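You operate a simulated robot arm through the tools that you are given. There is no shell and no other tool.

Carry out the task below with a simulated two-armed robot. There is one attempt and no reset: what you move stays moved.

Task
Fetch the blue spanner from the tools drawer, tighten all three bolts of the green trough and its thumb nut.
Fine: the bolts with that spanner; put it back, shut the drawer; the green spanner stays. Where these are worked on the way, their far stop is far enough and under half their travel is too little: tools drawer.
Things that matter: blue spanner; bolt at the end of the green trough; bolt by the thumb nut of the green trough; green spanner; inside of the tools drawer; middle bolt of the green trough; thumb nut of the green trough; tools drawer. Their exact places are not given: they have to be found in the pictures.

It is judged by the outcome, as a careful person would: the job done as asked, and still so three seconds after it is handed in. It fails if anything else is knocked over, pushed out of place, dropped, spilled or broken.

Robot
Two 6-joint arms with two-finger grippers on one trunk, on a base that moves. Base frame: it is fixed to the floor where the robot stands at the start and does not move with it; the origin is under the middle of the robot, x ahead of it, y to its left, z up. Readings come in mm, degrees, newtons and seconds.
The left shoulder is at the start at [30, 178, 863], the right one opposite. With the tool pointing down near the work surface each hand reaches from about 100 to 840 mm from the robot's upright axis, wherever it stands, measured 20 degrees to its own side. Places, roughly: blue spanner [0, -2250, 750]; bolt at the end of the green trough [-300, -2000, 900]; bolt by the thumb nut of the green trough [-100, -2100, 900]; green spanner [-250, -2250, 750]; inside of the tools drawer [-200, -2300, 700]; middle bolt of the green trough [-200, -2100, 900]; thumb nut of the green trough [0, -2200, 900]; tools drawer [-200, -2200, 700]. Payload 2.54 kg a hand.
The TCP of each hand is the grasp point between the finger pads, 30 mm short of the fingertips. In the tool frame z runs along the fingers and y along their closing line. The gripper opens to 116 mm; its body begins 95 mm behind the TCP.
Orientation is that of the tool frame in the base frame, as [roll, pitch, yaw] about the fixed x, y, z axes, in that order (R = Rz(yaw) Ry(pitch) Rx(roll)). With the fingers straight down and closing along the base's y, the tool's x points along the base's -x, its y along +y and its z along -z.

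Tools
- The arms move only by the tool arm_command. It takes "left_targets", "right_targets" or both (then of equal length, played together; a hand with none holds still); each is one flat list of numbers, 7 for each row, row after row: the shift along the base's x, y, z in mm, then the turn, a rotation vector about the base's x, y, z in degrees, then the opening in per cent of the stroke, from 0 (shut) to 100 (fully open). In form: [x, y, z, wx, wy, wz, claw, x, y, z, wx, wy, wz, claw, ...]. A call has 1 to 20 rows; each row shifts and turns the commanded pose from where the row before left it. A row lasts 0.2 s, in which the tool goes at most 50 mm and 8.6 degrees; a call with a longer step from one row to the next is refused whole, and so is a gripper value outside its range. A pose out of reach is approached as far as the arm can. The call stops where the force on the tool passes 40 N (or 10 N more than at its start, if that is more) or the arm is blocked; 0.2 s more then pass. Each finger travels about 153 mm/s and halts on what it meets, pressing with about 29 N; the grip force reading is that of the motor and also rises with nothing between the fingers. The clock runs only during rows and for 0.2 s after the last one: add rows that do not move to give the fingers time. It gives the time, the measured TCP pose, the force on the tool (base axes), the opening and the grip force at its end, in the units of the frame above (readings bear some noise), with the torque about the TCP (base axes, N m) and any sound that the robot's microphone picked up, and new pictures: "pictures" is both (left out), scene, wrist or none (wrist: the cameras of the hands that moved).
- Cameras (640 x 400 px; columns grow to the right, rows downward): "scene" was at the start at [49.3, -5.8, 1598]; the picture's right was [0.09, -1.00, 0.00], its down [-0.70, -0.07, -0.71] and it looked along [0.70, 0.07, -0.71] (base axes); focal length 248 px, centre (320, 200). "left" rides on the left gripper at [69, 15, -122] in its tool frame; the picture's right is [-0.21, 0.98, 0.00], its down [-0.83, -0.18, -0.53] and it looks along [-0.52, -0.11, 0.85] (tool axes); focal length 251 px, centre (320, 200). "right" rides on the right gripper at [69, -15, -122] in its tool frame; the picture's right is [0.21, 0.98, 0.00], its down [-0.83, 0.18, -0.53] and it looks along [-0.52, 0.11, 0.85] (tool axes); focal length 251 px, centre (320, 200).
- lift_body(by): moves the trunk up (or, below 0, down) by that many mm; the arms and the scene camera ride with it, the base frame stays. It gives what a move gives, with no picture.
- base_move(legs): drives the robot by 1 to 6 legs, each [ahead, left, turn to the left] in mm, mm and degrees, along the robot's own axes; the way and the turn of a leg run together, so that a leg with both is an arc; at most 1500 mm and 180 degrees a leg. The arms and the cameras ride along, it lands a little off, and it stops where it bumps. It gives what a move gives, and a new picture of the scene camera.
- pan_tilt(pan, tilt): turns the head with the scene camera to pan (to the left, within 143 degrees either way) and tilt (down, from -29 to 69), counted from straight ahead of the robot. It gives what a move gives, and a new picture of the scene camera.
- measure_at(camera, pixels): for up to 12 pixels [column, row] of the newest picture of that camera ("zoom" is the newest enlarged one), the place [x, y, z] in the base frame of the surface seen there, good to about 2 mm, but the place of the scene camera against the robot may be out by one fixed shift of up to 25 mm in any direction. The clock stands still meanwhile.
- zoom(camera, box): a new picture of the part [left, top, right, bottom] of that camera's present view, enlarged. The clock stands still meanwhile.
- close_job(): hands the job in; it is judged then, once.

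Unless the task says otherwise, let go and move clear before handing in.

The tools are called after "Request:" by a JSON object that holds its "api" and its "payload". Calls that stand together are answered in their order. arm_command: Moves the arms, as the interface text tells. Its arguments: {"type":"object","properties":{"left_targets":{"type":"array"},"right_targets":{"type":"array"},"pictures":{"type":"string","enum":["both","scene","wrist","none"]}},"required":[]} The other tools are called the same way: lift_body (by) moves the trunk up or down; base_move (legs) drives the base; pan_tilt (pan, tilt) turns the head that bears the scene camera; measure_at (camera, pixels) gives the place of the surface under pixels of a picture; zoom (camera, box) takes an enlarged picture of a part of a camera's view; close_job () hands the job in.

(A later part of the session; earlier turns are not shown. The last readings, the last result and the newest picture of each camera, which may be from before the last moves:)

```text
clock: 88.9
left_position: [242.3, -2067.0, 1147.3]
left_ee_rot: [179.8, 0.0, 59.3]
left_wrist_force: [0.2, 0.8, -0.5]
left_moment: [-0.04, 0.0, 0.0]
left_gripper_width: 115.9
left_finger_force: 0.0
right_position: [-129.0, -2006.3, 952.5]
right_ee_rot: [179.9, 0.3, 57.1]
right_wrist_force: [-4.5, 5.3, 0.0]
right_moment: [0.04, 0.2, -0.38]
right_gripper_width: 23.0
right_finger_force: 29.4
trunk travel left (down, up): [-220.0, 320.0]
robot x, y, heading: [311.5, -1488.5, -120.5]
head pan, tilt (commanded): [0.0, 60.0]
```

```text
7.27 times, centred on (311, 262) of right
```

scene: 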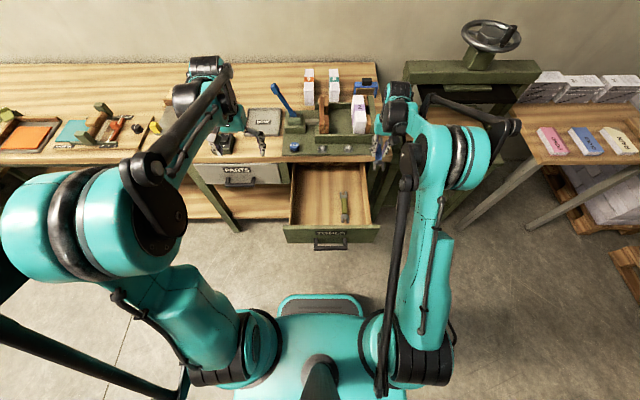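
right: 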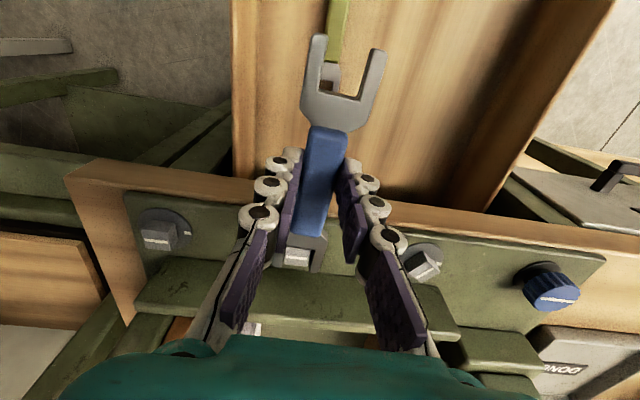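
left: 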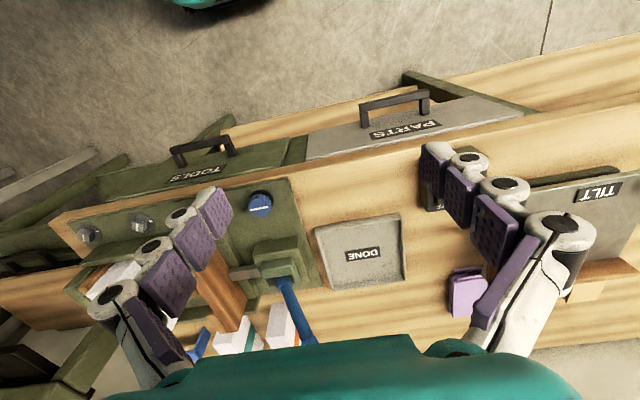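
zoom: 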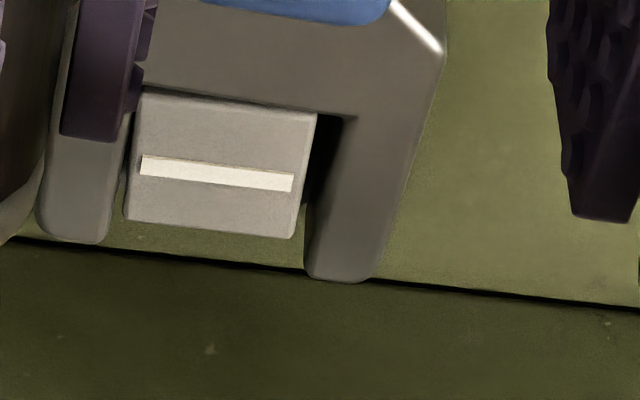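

The line is now parallel to the trough edge, with light torque. I'll press on up to 10° to confirm the hard stop.

Request:
{"api": "arm_command", "payload": {"right_targets": [2.95, -2.05, 0, 0, 0, -2.5, 5, 2.85, -2.15, 0, 0, 0, -2.5, 5, 2.75, -2.3, 0, 0, 0, -2.5, 5, 0, 0, 0, 0, 0, 0, 5], "pictures": "wrist"}}

Request:
{"api": "zoom", "payload": {"camera": "right", "box": [276, 234, 346, 289]}}

```text
clock: 89.9
left_position: [243.2, -2067.2, 1147.5]
left_ee_rot: [179.9, 0.1, 59.4]
left_wrist_force: [-0.3, -0.5, 0.0]
left_moment: [0.02, 0.04, 0.03]
left_gripper_width: 116.0
left_finger_force: 0.2
right_position: [-121.1, -2011.0, 951.9]
right_ee_rot: [179.9, 0.3, 49.5]
right_wrist_force: [-3.3, 13.4, -5.0]
right_moment: [0.61, -0.11, -0.34]
right_gripper_width: 23.0
right_finger_force: 28.8
trunk travel left (down, up): [-220.0, 320.0]
robot x, y, heading: [313.5, -1484.8, -120.5]
head pan, tilt (commanded): [0.0, 60.0]
```

right: 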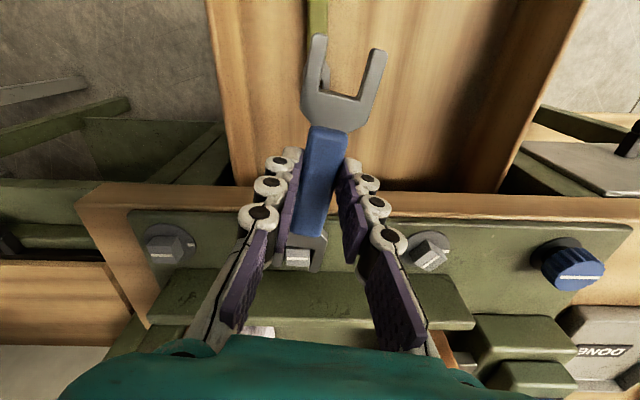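

```text
7.27 times, centred on (311, 262) of right
```

zoom: 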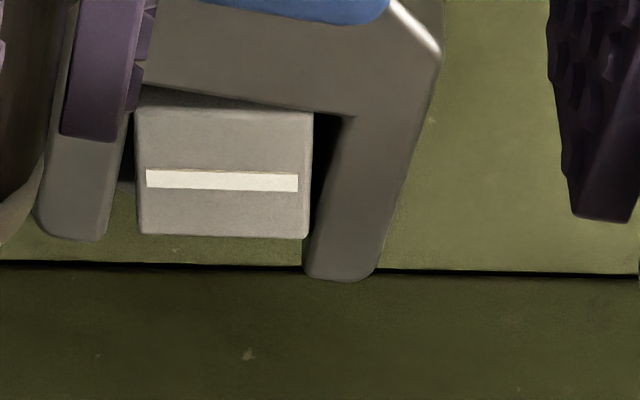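

The bolt has stopped while the jaw runs ahead about 5°, with 0.6 N·m so far. I'll press about 4° more for a firm seat as with bolt 3.

Request:
{"api": "arm_command", "payload": {"right_targets": [1.6, -1.4, 0, 0, 0, -1.5, 5, 1.6, -1.45, 0, 0, 0, -1.5, 5, 1.6, -1.5, 0, 0, 0, -1.5, 5, 0, 0, 0, 0, 0, 0, 5], "pictures": "wrist"}}

Request:
{"api": "zoom", "payload": {"camera": "right", "box": [276, 234, 346, 289]}}

```text
clock: 90.9
left_position: [241.5, -2065.7, 1148.8]
left_ee_rot: [179.9, 0.1, 59.3]
left_wrist_force: [0.4, -0.2, -0.2]
left_moment: [-0.01, -0.01, 0.03]
left_gripper_width: 116.1
left_finger_force: 0.0
right_position: [-116.9, -2014.7, 951.8]
right_ee_rot: [179.9, 0.2, 45.0]
right_wrist_force: [-9.0, 23.4, -8.1]
right_moment: [1.09, -0.06, 0.2]
right_gripper_width: 23.3
right_finger_force: 29.0
trunk travel left (down, up): [-220.0, 320.0]
robot x, y, heading: [314.4, -1489.6, -120.7]
head pan, tilt (commanded): [0.0, 60.0]
```

right: 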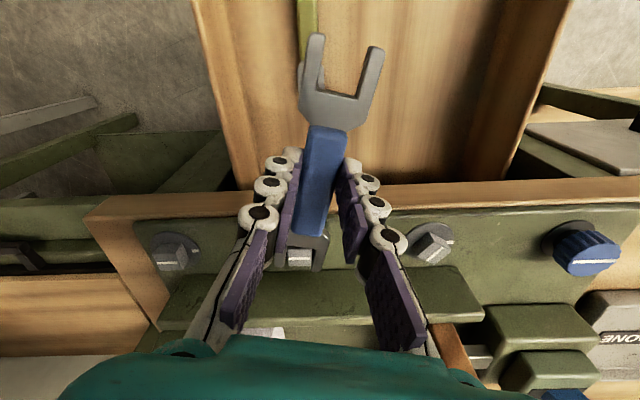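

```text
7.27 times, centred on (311, 262) of right
```

zoom: 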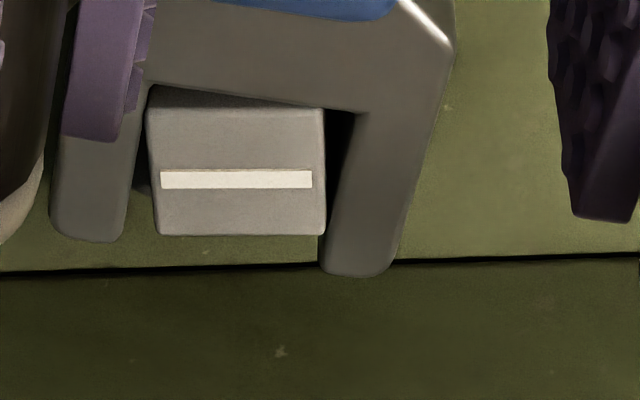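

The torque reached about 2 N·m, so bolt 2 is hard against its stop. I'll ease back 10° to centre the jaw and lift off.

Request:
{"api": "arm_command", "payload": {"right_targets": [-2.0, 2.1, 0, 0, 0, 2, 5, -2.2, 1.9, 0, 0, 0, 2, 5, -2.3, 1.85, 0, 0, 0, 2, 5, -2.3, 1.8, 0, 0, 0, 2, 5, -2.4, 1.75, 0, 0, 0, 2, 5, 0, 0, 0, 0, 0, 0, 5], "pictures": "wrist"}}

Request:
{"api": "zoom", "payload": {"camera": "right", "box": [276, 234, 346, 289]}}

```text
clock: 92.3
left_position: [243.5, -2066.2, 1149.0]
left_ee_rot: [179.9, 0.1, 59.5]
left_wrist_force: [-0.4, 0.2, 0.0]
left_moment: [-0.03, 0.0, -0.02]
left_gripper_width: 116.0
left_finger_force: 0.0
right_position: [-126.4, -2008.1, 952.0]
right_ee_rot: [179.9, 0.4, 55.2]
right_wrist_force: [-0.9, 6.2, 0.1]
right_moment: [0.11, 0.12, -0.32]
right_gripper_width: 23.5
right_finger_force: 28.4
trunk travel left (down, up): [-220.0, 320.0]
robot x, y, heading: [312.4, -1486.9, -120.9]
head pan, tilt (commanded): [0.0, 60.0]
```

right: 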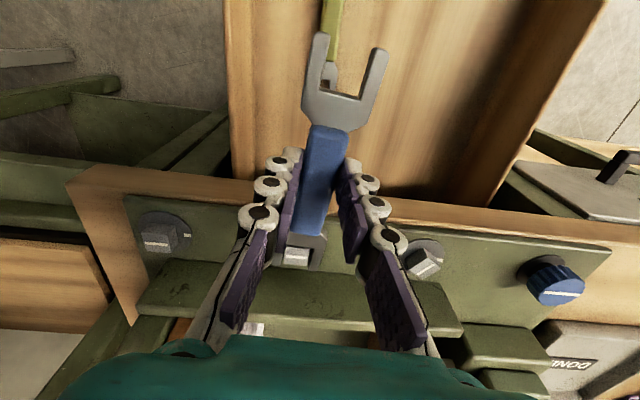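

```text
7.27 times, centred on (311, 262) of right
```

zoom: 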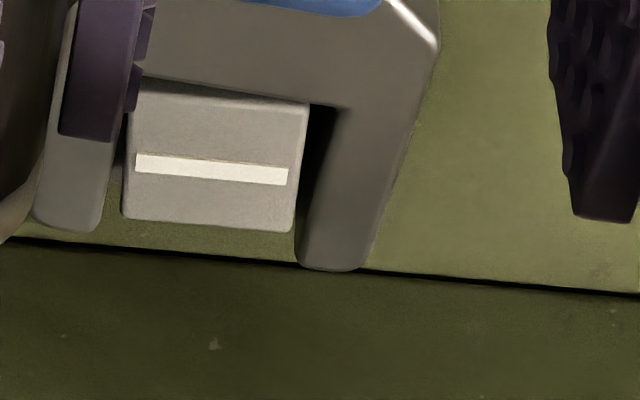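

The bolt stayed put and the jaw is nearly square on it with little force. I'll lift the spanner straight off and then head for bolt 1.

Request:
{"api": "arm_command", "payload": {"right_targets": [0, 0, 4, 0, 0, 0, 5, 0, 0, 10, 0, 0, 0, 5, 0, 0, 15, 0, 0, 0, 5, 0, 0, 15, 0, 0, 0, 5], "pictures": "wrist"}}

Request:
{"api": "zoom", "payload": {"camera": "right", "box": [270, 230, 450, 320]}}

```text
clock: 93.3
left_position: [243.7, -2067.5, 1147.6]
left_ee_rot: [-180.0, 0.1, 59.4]
left_wrist_force: [-0.2, 0.0, 0.2]
left_moment: [-0.01, 0.01, -0.02]
left_gripper_width: 116.2
left_finger_force: 0.1
right_position: [-125.2, -2008.4, 995.5]
right_ee_rot: [179.9, 0.3, 55.1]
right_wrist_force: [0.3, 0.1, -1.4]
right_moment: [0.03, -0.03, -0.03]
right_gripper_width: 23.2
right_finger_force: 28.9
trunk travel left (down, up): [-220.0, 320.0]
robot x, y, heading: [308.8, -1487.0, -120.5]
head pan, tilt (commanded): [0.0, 60.0]
```

right: 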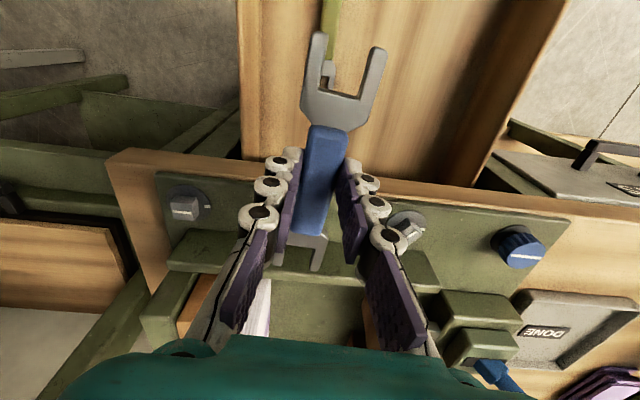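

```text
3.56 times, centred on (360, 275) of right
```

zoom: 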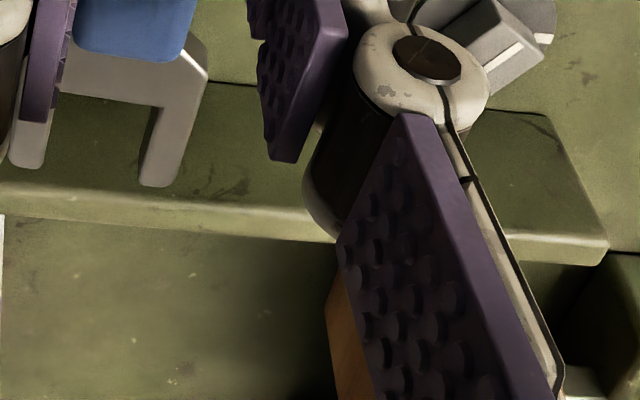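

Bolt 2 is released. I'll swing to bolt 1's 4 o'clock side; its estimated centre is (−78,−2130).

Request:
{"api": "arm_command", "payload": {"right_targets": [-0.5, -2.6, 0, 0, 0, 7.75, 5, -0.5, -2.6, 0, 0, 0, 7.75, 5, -0.5, -2.6, 0, 0, 0, 7.75, 5, -0.6, -2.7, 0, 0, 0, 7.75, 5, -0.6, -2.7, -2, 0, 0, 7.75, 5, -0.6, -2.7, -3, 0, 0, 7.75, 5, -0.6, -2.7, -3, 0, 0, 7.75, 5, -0.6, -2.8, -2, 0, 0, 7.75, 5, 0, 0, 0, 0, 0, 0, 5], "pictures": "wrist"}}

Request:
{"api": "zoom", "payload": {"camera": "right", "box": [276, 234, 346, 289]}}

Request:
{"api": "zoom", "payload": {"camera": "right", "box": [190, 100, 290, 190]}}

```text
clock: 95.3
left_position: [242.5, -2066.2, 1147.5]
left_ee_rot: [-180.0, 0.1, 59.4]
left_wrist_force: [-0.7, -0.8, -0.2]
left_moment: [-0.01, 0.01, -0.01]
left_gripper_width: 116.1
left_finger_force: 0.1
right_position: [-131.0, -2030.9, 986.5]
right_ee_rot: [179.9, 0.2, 117.3]
right_wrist_force: [0.6, -1.4, -1.0]
right_moment: [0.01, 0.0, -0.01]
right_gripper_width: 23.2
right_finger_force: 28.7
trunk travel left (down, up): [-220.0, 320.0]
robot x, y, heading: [309.9, -1488.0, -120.6]
head pan, tilt (commanded): [0.0, 60.0]
```

right: 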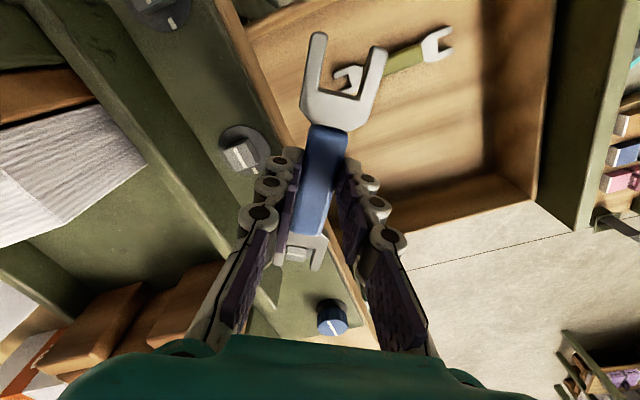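

```text
7.27 times, centred on (311, 262) of right
```

zoom: 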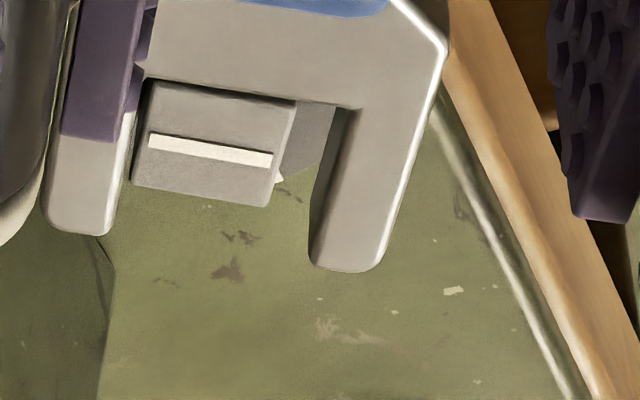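

```text
4.44 times, centred on (240, 145) of right
```

zoom: 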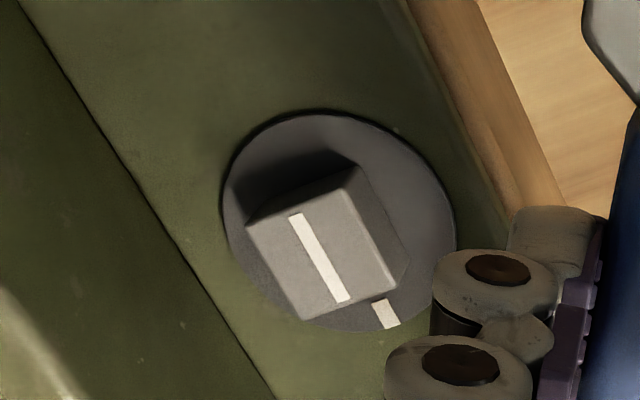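

Bolt 2's line points at its mark, and bolt 1 sits in the slot view just as bolt 2 did. I'll lower to head level and check.

Request:
{"api": "arm_command", "payload": {"right_targets": [0, 0, -10, 0, 0, 0, 5, 0, 0, -12, 0, 0, 0, 5, 0, 0, -12, 0, 0, 0, 5, 0, 0, 0, 0, 0, 0, 5], "pictures": "wrist"}}

Request:
{"api": "zoom", "payload": {"camera": "right", "box": [276, 234, 346, 289]}}

```text
clock: 96.3
left_position: [242.8, -2066.8, 1147.9]
left_ee_rot: [180.0, 0.0, 59.5]
left_wrist_force: [0.2, 0.6, 0.2]
left_moment: [0.04, 0.02, 0.0]
left_gripper_width: 116.1
left_finger_force: 0.1
right_position: [-129.2, -2029.3, 951.5]
right_ee_rot: [180.0, 0.2, 117.1]
right_wrist_force: [0.0, 0.1, -2.0]
right_moment: [0.0, -0.01, -0.02]
right_gripper_width: 23.2
right_finger_force: 28.6
trunk travel left (down, up): [-220.0, 320.0]
robot x, y, heading: [313.2, -1488.0, -120.3]
head pan, tilt (commanded): [0.0, 60.0]
```

right: 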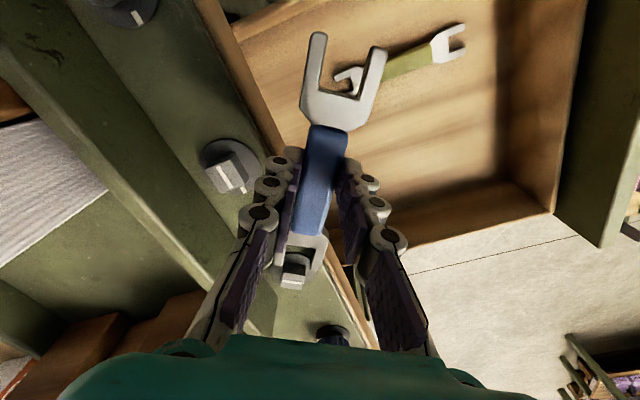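

```text
7.27 times, centred on (311, 262) of right
```

zoom: 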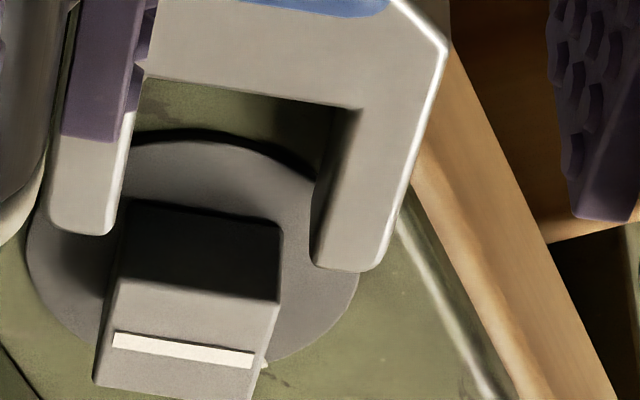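

Bolt 1 is within about 0.3 mm of the slot midline. I'll slide in 20 mm.

Request:
{"api": "arm_command", "payload": {"right_targets": [2.3, -4.45, 0, 0, 0, 0, 5, 2.3, -4.45, 0, 0, 0, 0, 5, 2.3, -4.45, 0, 0, 0, 0, 5, 2.3, -4.45, 0, 0, 0, 0, 5, 0, 0, 0, 0, 0, 0, 5], "pictures": "wrist"}}

Request:
{"api": "zoom", "payload": {"camera": "right", "box": [276, 234, 346, 289]}}

```text
clock: 97.5
left_position: [243.5, -2067.5, 1147.3]
left_ee_rot: [-179.9, -0.1, 59.4]
left_wrist_force: [-0.5, -0.2, -0.1]
left_moment: [0.01, 0.03, 0.01]
left_gripper_width: 115.8
left_finger_force: 0.1
right_position: [-120.9, -2048.4, 951.4]
right_ee_rot: [179.9, 0.3, 117.1]
right_wrist_force: [1.0, 0.0, -1.7]
right_moment: [0.02, 0.01, 0.01]
right_gripper_width: 23.3
right_finger_force: 30.0
trunk travel left (down, up): [-220.0, 320.0]
robot x, y, heading: [310.6, -1486.1, -120.7]
head pan, tilt (commanded): [0.0, 60.0]
```

right: 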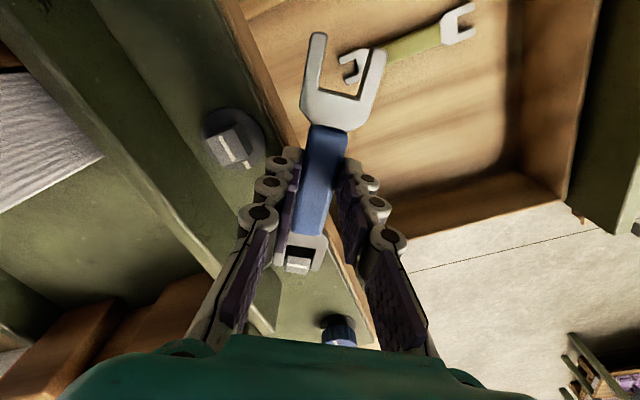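

```text
7.27 times, centred on (311, 262) of right
```

zoom: 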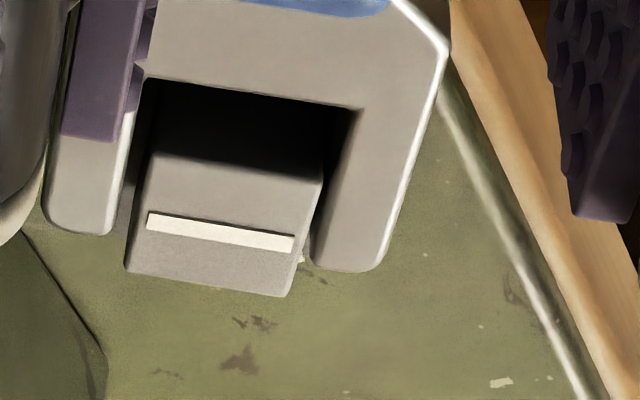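

The head is entering cleanly. I'll slide the last 13 mm in with a 0.5 mm centring shift.

Request:
{"api": "arm_command", "payload": {"right_targets": [2.15, -3.77, 0, 0, 0, 0, 5, 2.15, -3.77, 0, 0, 0, 0, 5, 2.15, -3.77, 0, 0, 0, 0, 5, 0, 0, 0, 0, 0, 0, 5], "pictures": "wrist"}}

Request:
{"api": "zoom", "payload": {"camera": "right", "box": [276, 234, 346, 289]}}

```text
clock: 98.5
left_position: [241.8, -2067.0, 1147.9]
left_ee_rot: [179.8, 0.0, 59.3]
left_wrist_force: [0.6, -0.2, -1.3]
left_moment: [0.04, -0.03, -0.03]
left_gripper_width: 116.1
left_finger_force: 0.0
right_position: [-115.3, -2057.1, 952.2]
right_ee_rot: [179.9, 0.2, 117.1]
right_wrist_force: [-2.8, 6.8, -1.6]
right_moment: [0.26, 0.1, 0.03]
right_gripper_width: 23.1
right_finger_force: 28.5
trunk travel left (down, up): [-220.0, 320.0]
robot x, y, heading: [310.3, -1487.6, -120.7]
head pan, tilt (commanded): [0.0, 60.0]
```

right: 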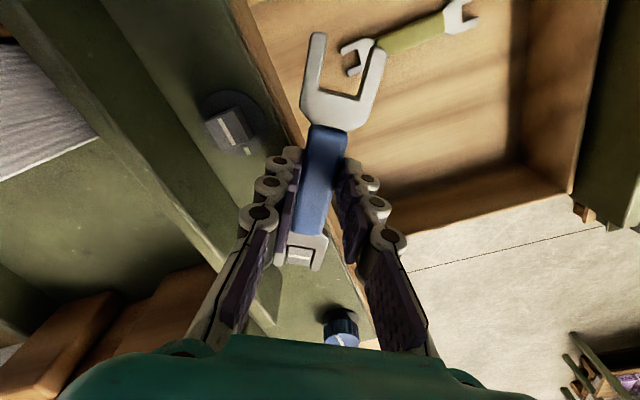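

```text
7.27 times, centred on (311, 262) of right
```

zoom: 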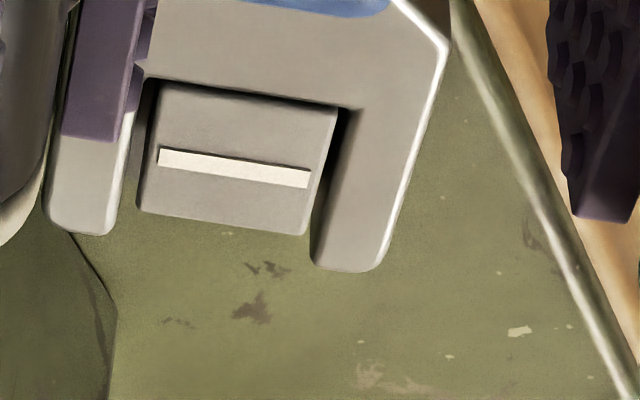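

Bolt 1 is seated and centred in the jaw. I'll swing 50° clockwise about it as before.

Request:
{"api": "arm_command", "payload": {"right_targets": [5.95, 3.8, 0, 0, 0, -5, 5, 6.75, 2.36, 0, 0, 0, -5, 5, 6.93, 1.77, 0, 0, 0, -5, 5, 7.06, 1.15, 0, 0, 0, -5, 5, 7.13, 0.54, 0, 0, 0, -5, 5, 7.16, -0.09, 0, 0, 0, -5, 5, 7.12, -0.71, 0, 0, 0, -5, 5, 7.03, -1.33, 0, 0, 0, -5, 5, 6.88, -1.93, 0, 0, 0, -5, 5, 6.69, -2.53, 0, 0, 0, -5, 5], "pictures": "wrist"}}

Request:
{"api": "zoom", "payload": {"camera": "right", "box": [276, 234, 346, 289]}}

```text
clock: 100.7
left_position: [242.3, -2066.9, 1147.7]
left_ee_rot: [179.9, 0.0, 59.4]
left_wrist_force: [0.0, 0.0, 0.5]
left_moment: [0.03, -0.04, 0.04]
left_gripper_width: 116.2
left_finger_force: 0.0
right_position: [-45.1, -2053.4, 951.8]
right_ee_rot: [179.9, 0.3, 67.0]
right_wrist_force: [-4.5, 6.2, 0.9]
right_moment: [0.07, 0.27, -0.5]
right_gripper_width: 23.2
right_finger_force: 28.4
trunk travel left (down, up): [-220.0, 320.0]
robot x, y, heading: [314.1, -1485.3, -120.7]
head pan, tilt (commanded): [0.0, 60.0]
```

right: 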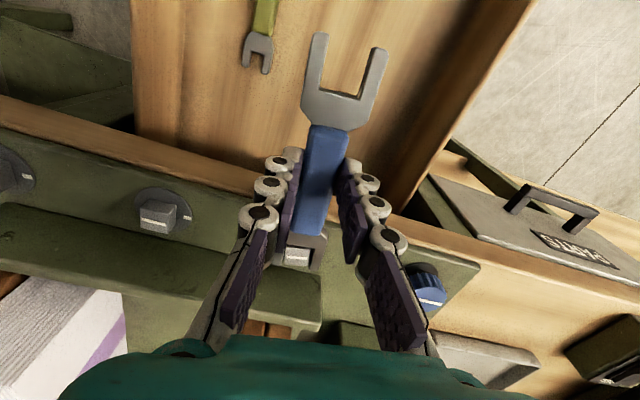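

```text
7.27 times, centred on (311, 262) of right
```

zoom: 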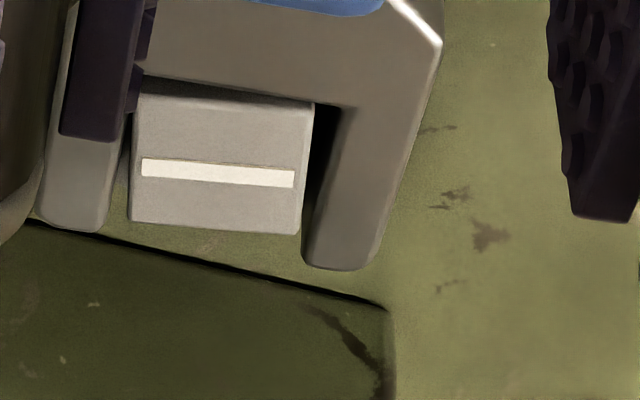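

The bolt follows with about 3° lag, and roughly 10° remain. I'll continue in 2.5° steps.

Request:
{"api": "arm_command", "payload": {"right_targets": [3.4, -1.1, 0, 0, 0, -2.5, 5, 3.2, -1.55, 0, 0, 0, -2.5, 5, 3.15, -1.7, 0, 0, 0, -2.5, 5, 3.0, -1.9, 0, 0, 0, -2.5, 5, 2.95, -2.05, 0, 0, 0, -2.5, 5, 0, 0, 0, 0, 0, 0, 5], "pictures": "wrist"}}

Request:
{"api": "zoom", "payload": {"camera": "right", "box": [276, 234, 346, 289]}}

```text
clock: 102.1
left_position: [242.8, -2067.3, 1148.5]
left_ee_rot: [179.9, 0.0, 59.4]
left_wrist_force: [-0.4, -0.5, 1.0]
left_moment: [-0.04, 0.01, -0.02]
left_gripper_width: 116.0
left_finger_force: 0.0
right_position: [-30.4, -2062.9, 951.7]
right_ee_rot: [180.0, 0.3, 54.5]
right_wrist_force: [-6.1, 4.5, -2.6]
right_moment: [0.18, 0.17, -0.49]
right_gripper_width: 23.1
right_finger_force: 28.5
trunk travel left (down, up): [-220.0, 320.0]
robot x, y, heading: [316.6, -1484.3, -120.5]
head pan, tilt (commanded): [0.0, 60.0]
```

right: 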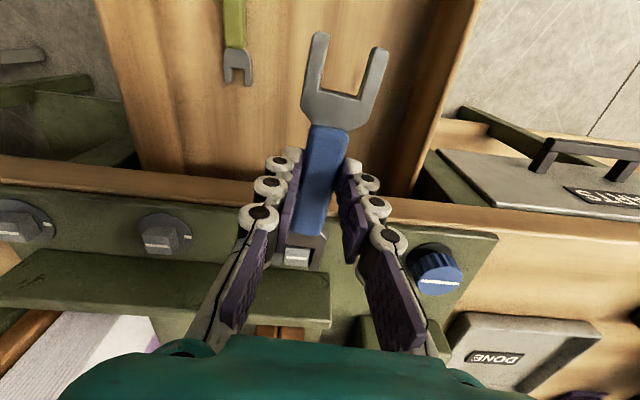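

```text
7.27 times, centred on (311, 262) of right
```

zoom: 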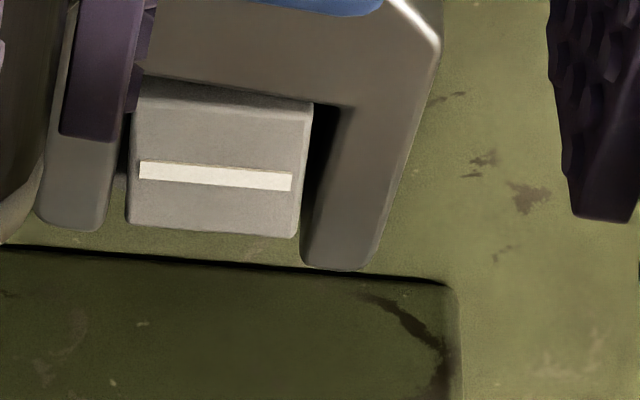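

The line is nearly parallel to the trough edge now. I'll press on about 9° to reach the hard stop.

Request:
{"api": "arm_command", "payload": {"right_targets": [2.85, -2.15, 0, 0, 0, -2.5, 5, 2.75, -2.3, 0, 0, 0, -2.5, 5, 1.6, -1.4, 0, 0, 0, -1.5, 5, 1.6, -1.45, 0, 0, 0, -1.5, 5, 1.6, -1.5, 0, 0, 0, -1.5, 5, 0, 0, 0, 0, 0, 0, 5], "pictures": "wrist"}}

Request:
{"api": "zoom", "payload": {"camera": "right", "box": [276, 234, 346, 289]}}

```text
clock: 103.5
left_position: [241.0, -2067.7, 1148.5]
left_ee_rot: [180.0, 0.0, 59.3]
left_wrist_force: [0.3, 0.2, 0.3]
left_moment: [-0.01, 0.0, 0.02]
left_gripper_width: 116.0
left_finger_force: 0.0
right_position: [-23.5, -2070.0, 951.8]
right_ee_rot: [180.0, 0.1, 45.1]
right_wrist_force: [-12.7, 14.9, -6.8]
right_moment: [0.73, 0.11, 0.39]
right_gripper_width: 23.7
right_finger_force: 28.6
trunk travel left (down, up): [-220.0, 320.0]
robot x, y, heading: [310.1, -1486.7, -120.6]
head pan, tilt (commanded): [0.0, 60.0]
```

right: 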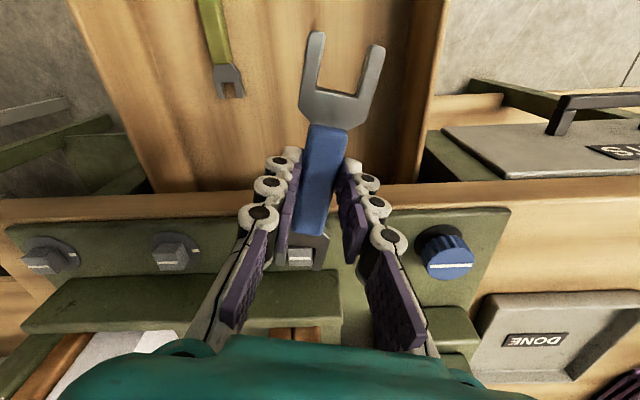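

```text
7.27 times, centred on (311, 262) of right
```

zoom: 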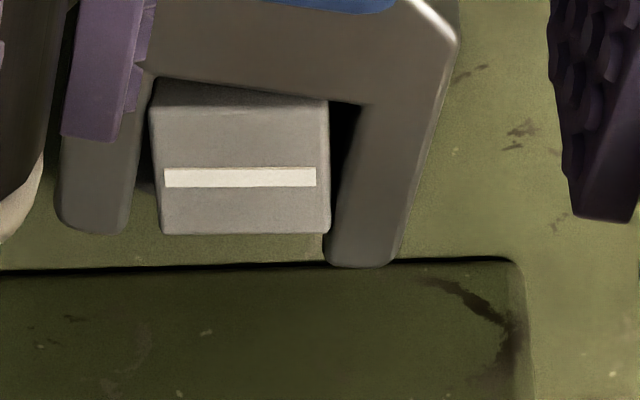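

Bolt 1 took nearly 2 N·m at its stop. I'll ease back 10°, pause, and lift off.

Request:
{"api": "arm_command", "payload": {"right_targets": [-2.0, 2.1, 0, 0, 0, 2, 5, -2.2, 1.9, 0, 0, 0, 2, 5, -2.3, 1.85, 0, 0, 0, 2, 5, -2.3, 1.8, 0, 0, 0, 2, 5, -2.4, 1.75, 0, 0, 0, 2, 5, 0, 0, 0, 0, 0, 0, 5, 0, 0, 4, 0, 0, 0, 5, 0, 0, 10, 0, 0, 0, 5, 0, 0, 20, 0, 0, 0, 5, 0, 0, 30, 0, 0, 0, 5, 0, 0, 30, 0, 0, 0, 5]}}

Request:
{"api": "zoom", "payload": {"camera": "scene", "box": [270, 120, 390, 190]}}

```text
clock: 105.9
left_position: [242.6, -2066.8, 1147.3]
left_ee_rot: [-179.9, 0.1, 59.3]
left_wrist_force: [-0.7, 0.3, 0.3]
left_moment: [-0.03, 0.04, -0.03]
left_gripper_width: 116.1
left_finger_force: 0.1
right_position: [-30.4, -2062.6, 1045.0]
right_ee_rot: [180.0, 0.3, 55.1]
right_wrist_force: [-0.1, -1.1, -1.7]
right_moment: [-0.02, -0.02, 0.01]
right_gripper_width: 23.5
right_finger_force: 29.1
trunk travel left (down, up): [-220.0, 320.0]
robot x, y, heading: [310.9, -1485.8, -120.6]
head pan, tilt (commanded): [0.0, 60.0]
```

scene: 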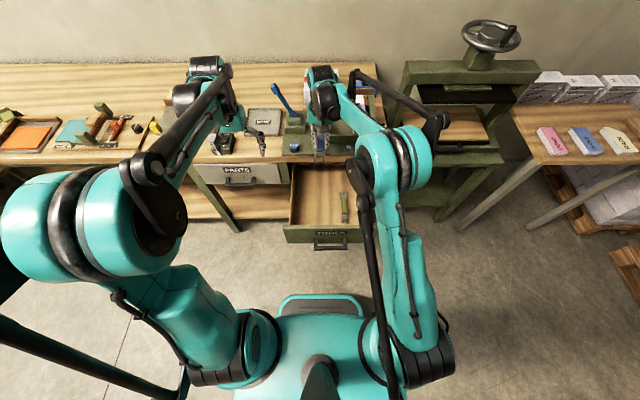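
right: 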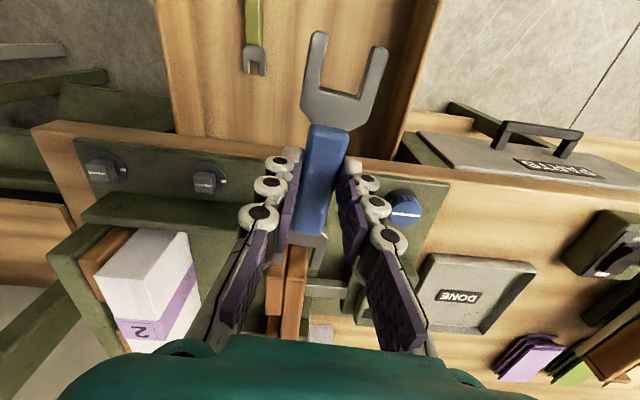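

```text
5.33 times, centred on (330, 155) of scene
```

zoom: 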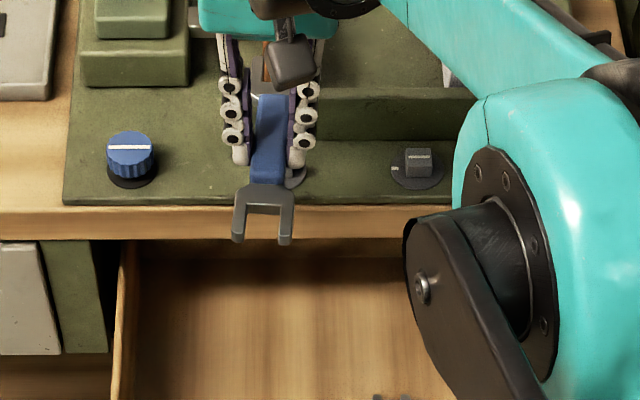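

All three bolts are turned to their stops. Next I'll return the spanner to its place in the drawer, moving over it first at z ~900.

Request:
{"api": "arm_command", "payload": {"right_targets": [17.2, 18.9, 0, 0, 0, 1.2, 5, 17.2, 18.9, 0, 0, 0, 1.2, 5, 17.2, 18.9, 0, 0, 0, 1.2, 5, 17.2, 18.9, 0, 0, 0, 1.2, 5, 0, 0, -35, 0, 0, 0, 5, 0, 0, -35, 0, 0, 0, 5, 0, 0, -35, 0, 0, 0, 5, 0, 0, -40, 0, 0, 0, 5, 0, 0, 0, 0, 0, 0, 5]}}

Request:
{"api": "zoom", "payload": {"camera": "scene", "box": [270, 120, 390, 260]}}

```text
clock: 107.9
left_position: [243.5, -2067.0, 1148.6]
left_ee_rot: [180.0, 0.1, 59.5]
left_wrist_force: [0.1, 0.2, 0.1]
left_moment: [-0.04, 0.01, -0.02]
left_gripper_width: 116.2
left_finger_force: 0.2
right_position: [36.7, -1985.4, 903.4]
right_ee_rot: [179.9, 0.3, 59.9]
right_wrist_force: [0.4, -0.1, -1.6]
right_moment: [0.02, 0.0, 0.0]
right_gripper_width: 23.3
right_finger_force: 29.0
trunk travel left (down, up): [-220.0, 320.0]
robot x, y, heading: [313.4, -1488.1, -120.4]
head pan, tilt (commanded): [0.0, 60.0]
```

scene: 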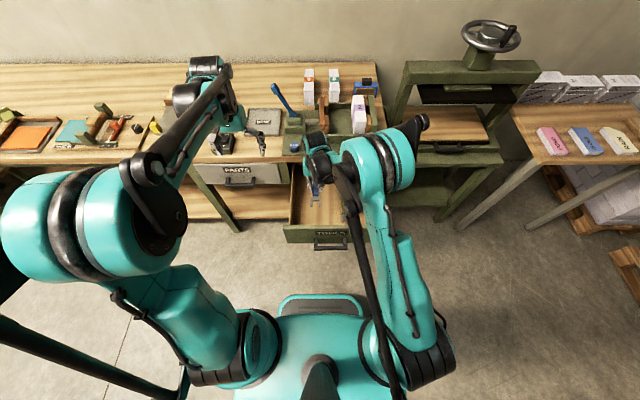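
right: 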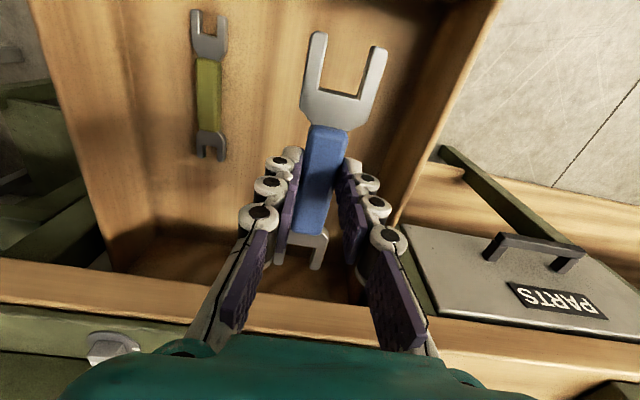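

```text
2.86 times, centred on (330, 190) of scene
```

zoom: 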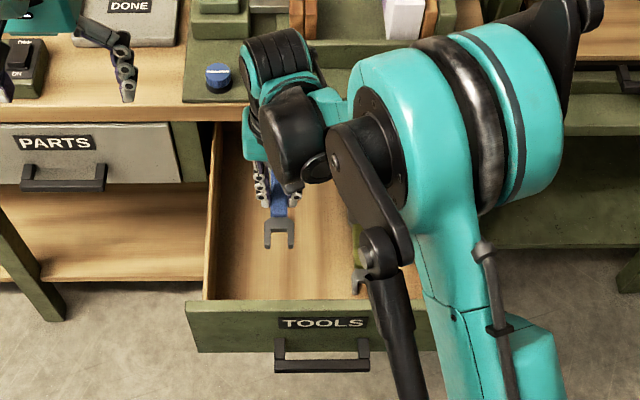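

The view matches the pick-up pose, with the green spanner well clear on the left of the picture. I'll lower the blue spanner to just above the drawer floor.

Request:
{"api": "arm_command", "payload": {"right_targets": [0.4, -0.4, -30, 0, 0, 0, 5, 0.4, -0.4, -30, 0, 0, 0, 5, 0.4, -0.4, -30, 0, 0, 0, 5, 0.4, -0.4, -30, 0, 0, 0, 5, 0, 0, -25, 0, 0, 0, 5, 0, 0, -10, 0, 0, 0, 5, 0, 0, 0, 0, 0, 0, 5], "pictures": "wrist"}}

```text
clock: 109.5
left_position: [244.0, -2068.2, 1147.4]
left_ee_rot: [180.0, 0.0, 59.3]
left_wrist_force: [0.4, -0.4, 0.1]
left_moment: [-0.02, 0.0, 0.0]
left_gripper_width: 115.7
left_finger_force: 0.0
right_position: [39.8, -1989.0, 746.0]
right_ee_rot: [180.0, 0.4, 59.9]
right_wrist_force: [0.6, 0.4, -1.3]
right_moment: [0.02, -0.04, -0.01]
right_gripper_width: 23.5
right_finger_force: 28.9
trunk travel left (down, up): [-220.0, 320.0]
robot x, y, heading: [314.9, -1486.9, -120.6]
head pan, tilt (commanded): [0.0, 60.0]
```

right: 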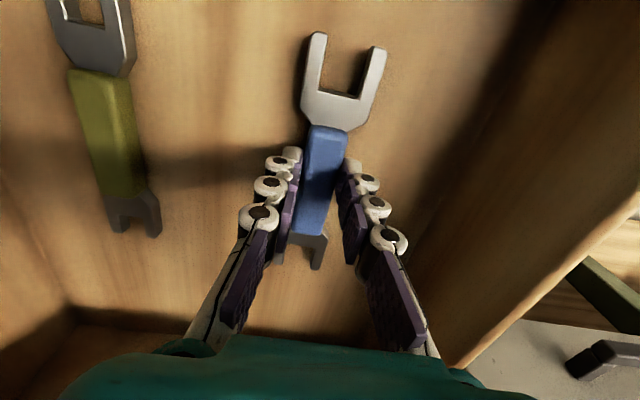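

It is about 6 mm above the floor. I'll lower gently in 2 mm rows until contact shows.

Request:
{"api": "arm_command", "payload": {"right_targets": [0, 0, -2, 0, 0, 0, 5, 0, 0, -2, 0, 0, 0, 5, 0, 0, -2, 0, 0, 0, 5, 0, 0, 0, 0, 0, 0, 5], "pictures": "none"}}

```text
clock: 110.5
left_position: [242.7, -2066.1, 1146.8]
left_ee_rot: [180.0, 0.2, 59.4]
left_wrist_force: [0.0, 0.2, 0.0]
left_moment: [-0.04, 0.05, 0.0]
left_gripper_width: 115.8
left_finger_force: 0.0
right_position: [39.2, -1988.4, 739.7]
right_ee_rot: [179.9, 0.3, 60.0]
right_wrist_force: [-1.5, -0.4, 6.4]
right_moment: [-0.66, 0.42, -0.05]
right_gripper_width: 23.3
right_finger_force: 29.0
trunk travel left (down, up): [-220.0, 320.0]
robot x, y, heading: [308.4, -1489.8, -120.9]
head pan, tilt (commanded): [0.0, 60.0]
```

It is touching the floor, with about 8 N up. I'll open the fingers to release it, then rise straight up.

Request:
{"api": "arm_command", "payload": {"right_targets": [0, 0, 0, 0, 0, 0, 40, 0, 0, 0, 0, 0, 0, 40, 0, 0, 0, 0, 0, 0, 40, 0, 0, 10, 0, 0, 0, 40, 0, 0, 25, 0, 0, 0, 40, 0, 0, 35, 0, 0, 0, 40, 0, 0, 40, 0, 0, 0, 40, 0, 0, 40, 0, 0, 0, 40, 0, 0, 40, 0, 0, 0, 40]}}

Request:
{"api": "zoom", "payload": {"camera": "scene", "box": [270, 120, 390, 260]}}

```text
clock: 112.5
left_position: [243.7, -2067.1, 1148.6]
left_ee_rot: [180.0, 0.1, 59.4]
left_wrist_force: [0.7, 0.0, 0.2]
left_moment: [-0.03, 0.02, 0.0]
left_gripper_width: 115.8
left_finger_force: 0.0
right_position: [37.8, -1988.1, 931.6]
right_ee_rot: [180.0, 0.3, 59.9]
right_wrist_force: [0.2, 0.0, -0.6]
right_moment: [-0.04, 0.01, 0.04]
right_gripper_width: 46.5
right_finger_force: 0.1
trunk travel left (down, up): [-220.0, 320.0]
robot x, y, heading: [312.4, -1485.2, -120.6]
head pan, tilt (commanded): [0.0, 60.0]
```

scene: 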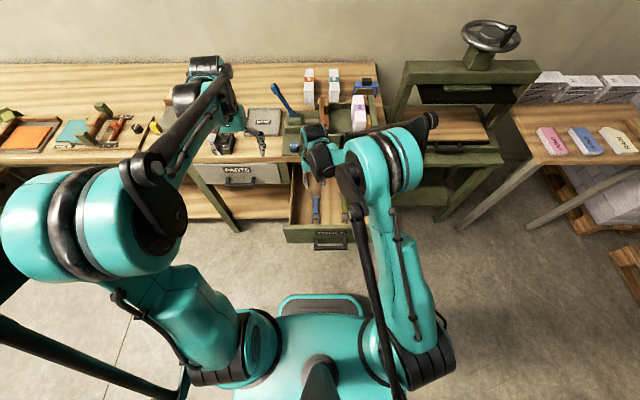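
right: 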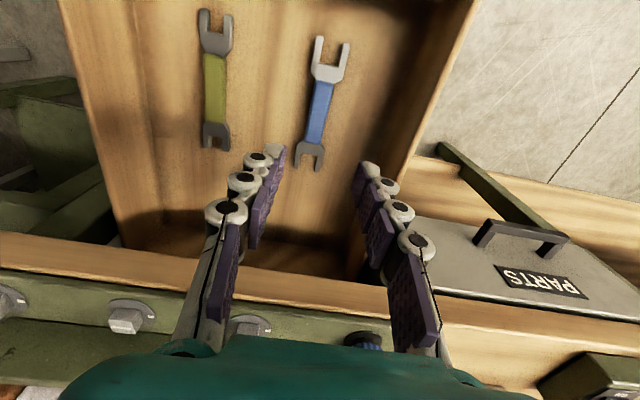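

```text
2.86 times, centred on (330, 190) of scene
```

zoom: 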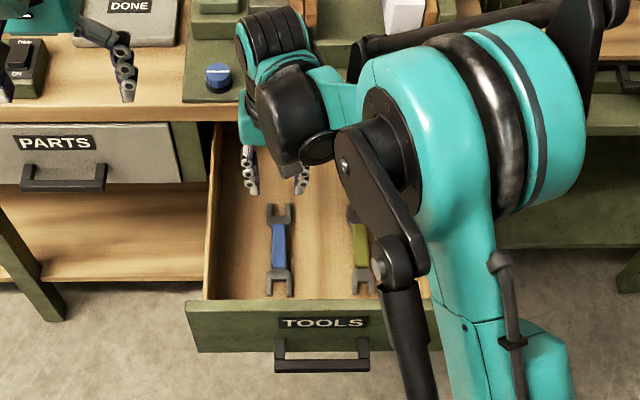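

The blue spanner lies back in its place beside the green one. Now the thumb nut: I'll move the right hand aside and bring the left hand above the nut for a close look.

Request:
{"api": "arm_command", "payload": {"right_targets": [0, 0, 40, 0, 0, 0, 40, 0, 0, 40, 0, 0, 0, 40, 0, 0, 40, 0, 0, 0, 40, -37, 15, 10, 0, 0, 0, 40, -37, 15, 10, 0, 0, 0, 40, -37, 15, 0, 0, 0, 0, 40, -37, 15, 0, 0, 0, 0, 40], "pictures": "none"}}

Request:
{"api": "arm_command", "payload": {"left_targets": [-31.5, -17, -10, 0, 0, 0, 100, -31.5, -17, -10, 0, 0, 0, 100, -31.5, -17, -10, 0, 0, 0, 100, -31.5, -17, -10, 0, 0, 0, 100, -31.5, -17, -10, 0, 0, 0, 100, -31.5, -17, -10, 0, 0, 0, 100, -31.5, -17, -10, 0, 0, 0, 100, 0, 0, 0, 0, 0, 0, 100]}}

```text
clock: 114.1
left_position: [242.8, -2066.3, 1148.0]
left_ee_rot: [179.9, 0.1, 59.3]
left_wrist_force: [0.6, 0.1, 1.4]
left_moment: [0.0, 0.0, 0.02]
left_gripper_width: 116.0
left_finger_force: 0.0
right_position: [-110.9, -1927.8, 1071.8]
right_ee_rot: [179.8, 0.3, 59.8]
right_wrist_force: [0.5, 0.5, 0.2]
right_moment: [-0.01, -0.05, -0.03]
right_gripper_width: 46.2
right_finger_force: 0.1
trunk travel left (down, up): [-220.0, 320.0]
robot x, y, heading: [314.0, -1486.8, -120.8]
head pan, tilt (commanded): [0.0, 60.0]
```

```text
clock: 115.9
left_position: [22.5, -2185.6, 1075.8]
left_ee_rot: [-180.0, 0.1, 59.3]
left_wrist_force: [0.9, -0.2, 0.1]
left_moment: [0.0, 0.01, -0.02]
left_gripper_width: 116.1
left_finger_force: 0.0
right_position: [-109.2, -1927.0, 1072.3]
right_ee_rot: [179.9, 0.3, 59.8]
right_wrist_force: [0.7, -0.4, 0.2]
right_moment: [0.03, 0.04, -0.02]
right_gripper_width: 46.5
right_finger_force: 0.1
trunk travel left (down, up): [-220.0, 320.0]
robot x, y, heading: [311.0, -1487.0, -120.7]
head pan, tilt (commanded): [0.0, 60.0]
```

scene: 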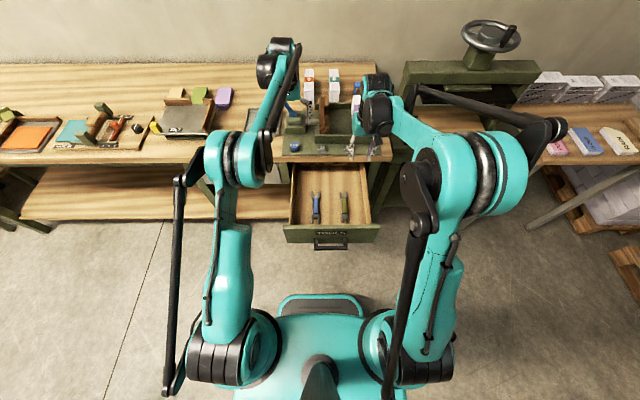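
left: 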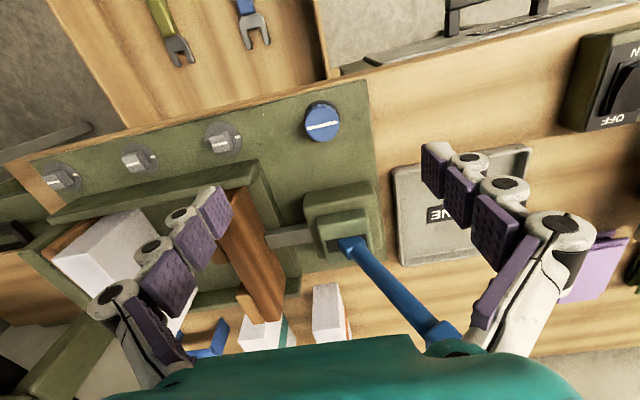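

The left view shows all three bolts with lines along the bench and the nut at (322,121). I'll zoom in on the nut and measure it, and check how near the lever comes.

Request:
{"api": "zoom", "payload": {"camera": "left", "box": [285, 90, 365, 150]}}

Request:
{"api": "measure_at", "payload": {"camera": "zoom", "pixels": [[295, 255], [180, 270], [410, 240], [300, 190], [290, 320], [300, 130], [280, 100], [330, 90], [500, 300]]}}

Request:
{"api": "measure_at", "payload": {"camera": "left", "pixels": [[445, 335], [390, 290], [350, 245], [340, 195], [340, 235], [375, 185], [305, 195], [222, 142], [136, 160], [58, 180]]}}

Request:
{"api": "zoom", "payload": {"camera": "left", "box": [30, 110, 260, 210]}}

```text
6.67 times, centred on (325, 120) of left
```

zoom: 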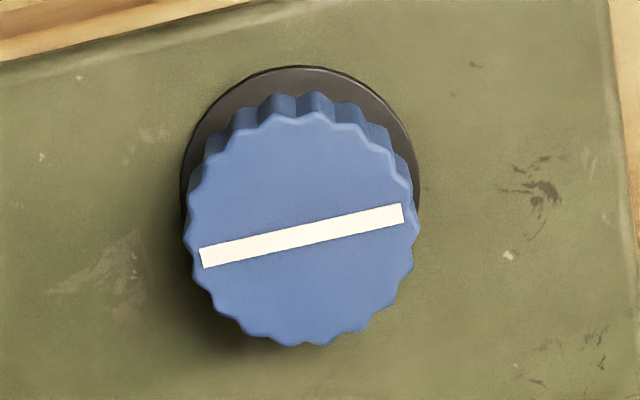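

```text
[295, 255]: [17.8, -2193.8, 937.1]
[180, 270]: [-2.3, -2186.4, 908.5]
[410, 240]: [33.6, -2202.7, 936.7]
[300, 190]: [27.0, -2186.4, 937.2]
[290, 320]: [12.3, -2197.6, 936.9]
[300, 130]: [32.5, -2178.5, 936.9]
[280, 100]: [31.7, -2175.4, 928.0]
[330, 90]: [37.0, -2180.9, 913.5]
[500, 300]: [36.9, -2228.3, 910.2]
```

```text
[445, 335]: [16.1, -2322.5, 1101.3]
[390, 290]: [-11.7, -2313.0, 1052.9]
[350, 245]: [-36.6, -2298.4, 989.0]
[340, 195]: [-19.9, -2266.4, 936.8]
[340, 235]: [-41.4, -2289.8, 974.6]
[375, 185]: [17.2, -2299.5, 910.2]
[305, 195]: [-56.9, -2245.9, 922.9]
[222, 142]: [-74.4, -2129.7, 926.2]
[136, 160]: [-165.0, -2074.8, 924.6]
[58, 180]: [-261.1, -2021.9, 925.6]
```

```text
2.78 times, centred on (145, 160) of left
```

zoom: 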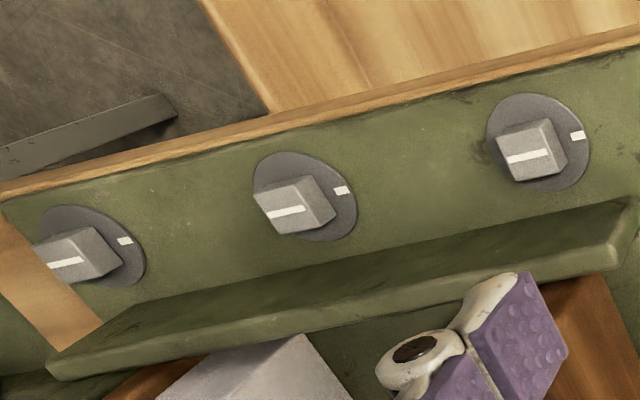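

All three bolt lines point at their marks. The nut is about 36 mm across, centred at (21.5,−2190.8), top at z 937. I'll pre-turn the left hand 80° counter-clockwise above it so it has room to turn clockwise.

Request:
{"api": "arm_command", "payload": {"left_targets": [-0.1, -0.5, -9, 0, 0, 8, 55, -0.1, -0.5, -9, 0, 0, 8, 55, -0.1, -0.5, -9, 0, 0, 8, 55, -0.1, -0.5, -9, 0, 0, 8, 55, -0.1, -0.5, -9, 0, 0, 8, 55, -0.1, -0.5, -9, 0, 0, 8, 55, -0.1, -0.5, -9, 0, 0, 8, 55, -0.1, -0.5, -9, 0, 0, 8, 55, -0.1, -0.5, -9, 0, 0, 8, 55, -0.1, -0.5, -9, 0, 0, 8, 55, 0, 0, 0, 0, 0, 0, 55]}}

```text
clock: 118.3
left_position: [20.7, -2192.0, 986.9]
left_ee_rot: [180.0, 0.0, 139.5]
left_wrist_force: [-1.0, -0.4, 0.1]
left_moment: [0.03, -0.01, 0.0]
left_gripper_width: 63.5
left_finger_force: 0.1
right_position: [-109.5, -1927.2, 1072.6]
right_ee_rot: [179.9, 0.3, 60.0]
right_wrist_force: [-1.0, 0.5, -0.2]
right_moment: [-0.01, -0.02, 0.01]
right_gripper_width: 46.2
right_finger_force: 0.1
trunk travel left (down, up): [-220.0, 320.0]
robot x, y, heading: [313.7, -1488.5, -120.7]
head pan, tilt (commanded): [0.0, 60.0]
```

scene: 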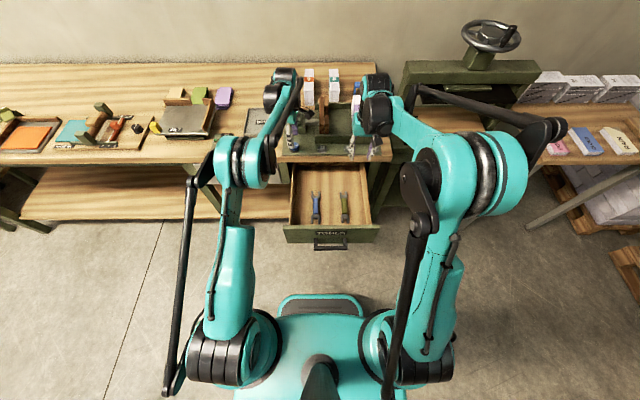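
left: 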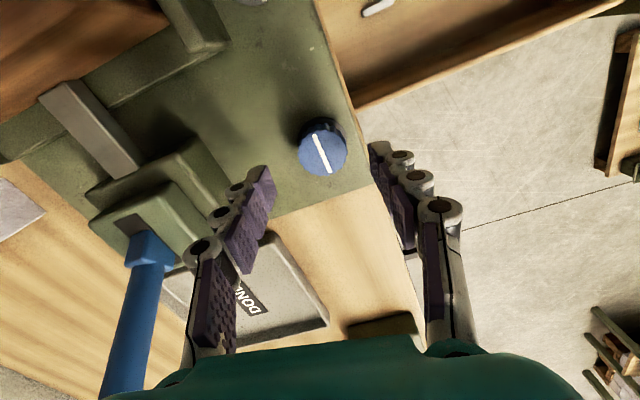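

The hand is turned to yaw 139° and the nut is at (321,148) between the fingers. I'll measure it from here to centre precisely.

Request:
{"api": "zoom", "payload": {"camera": "left", "box": [285, 105, 365, 185]}}

Request:
{"api": "measure_at", "payload": {"camera": "zoom", "pixels": [[300, 230], [180, 240], [390, 200], [260, 150], [300, 300], [290, 225]]}}

```text
5.00 times, centred on (325, 145) of left
```

zoom: 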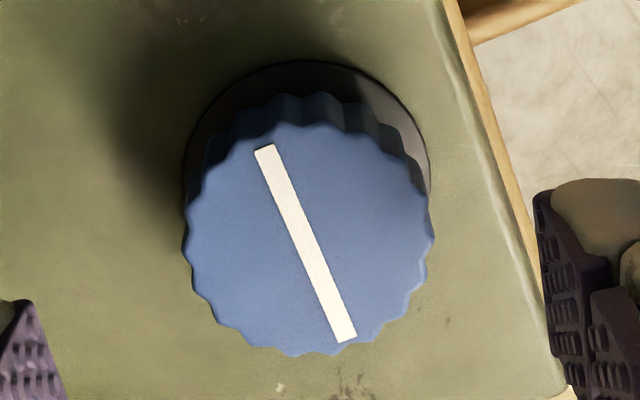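

```text
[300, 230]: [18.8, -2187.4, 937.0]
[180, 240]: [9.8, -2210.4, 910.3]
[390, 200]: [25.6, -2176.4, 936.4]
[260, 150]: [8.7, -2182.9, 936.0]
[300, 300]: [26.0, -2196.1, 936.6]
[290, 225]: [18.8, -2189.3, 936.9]
```

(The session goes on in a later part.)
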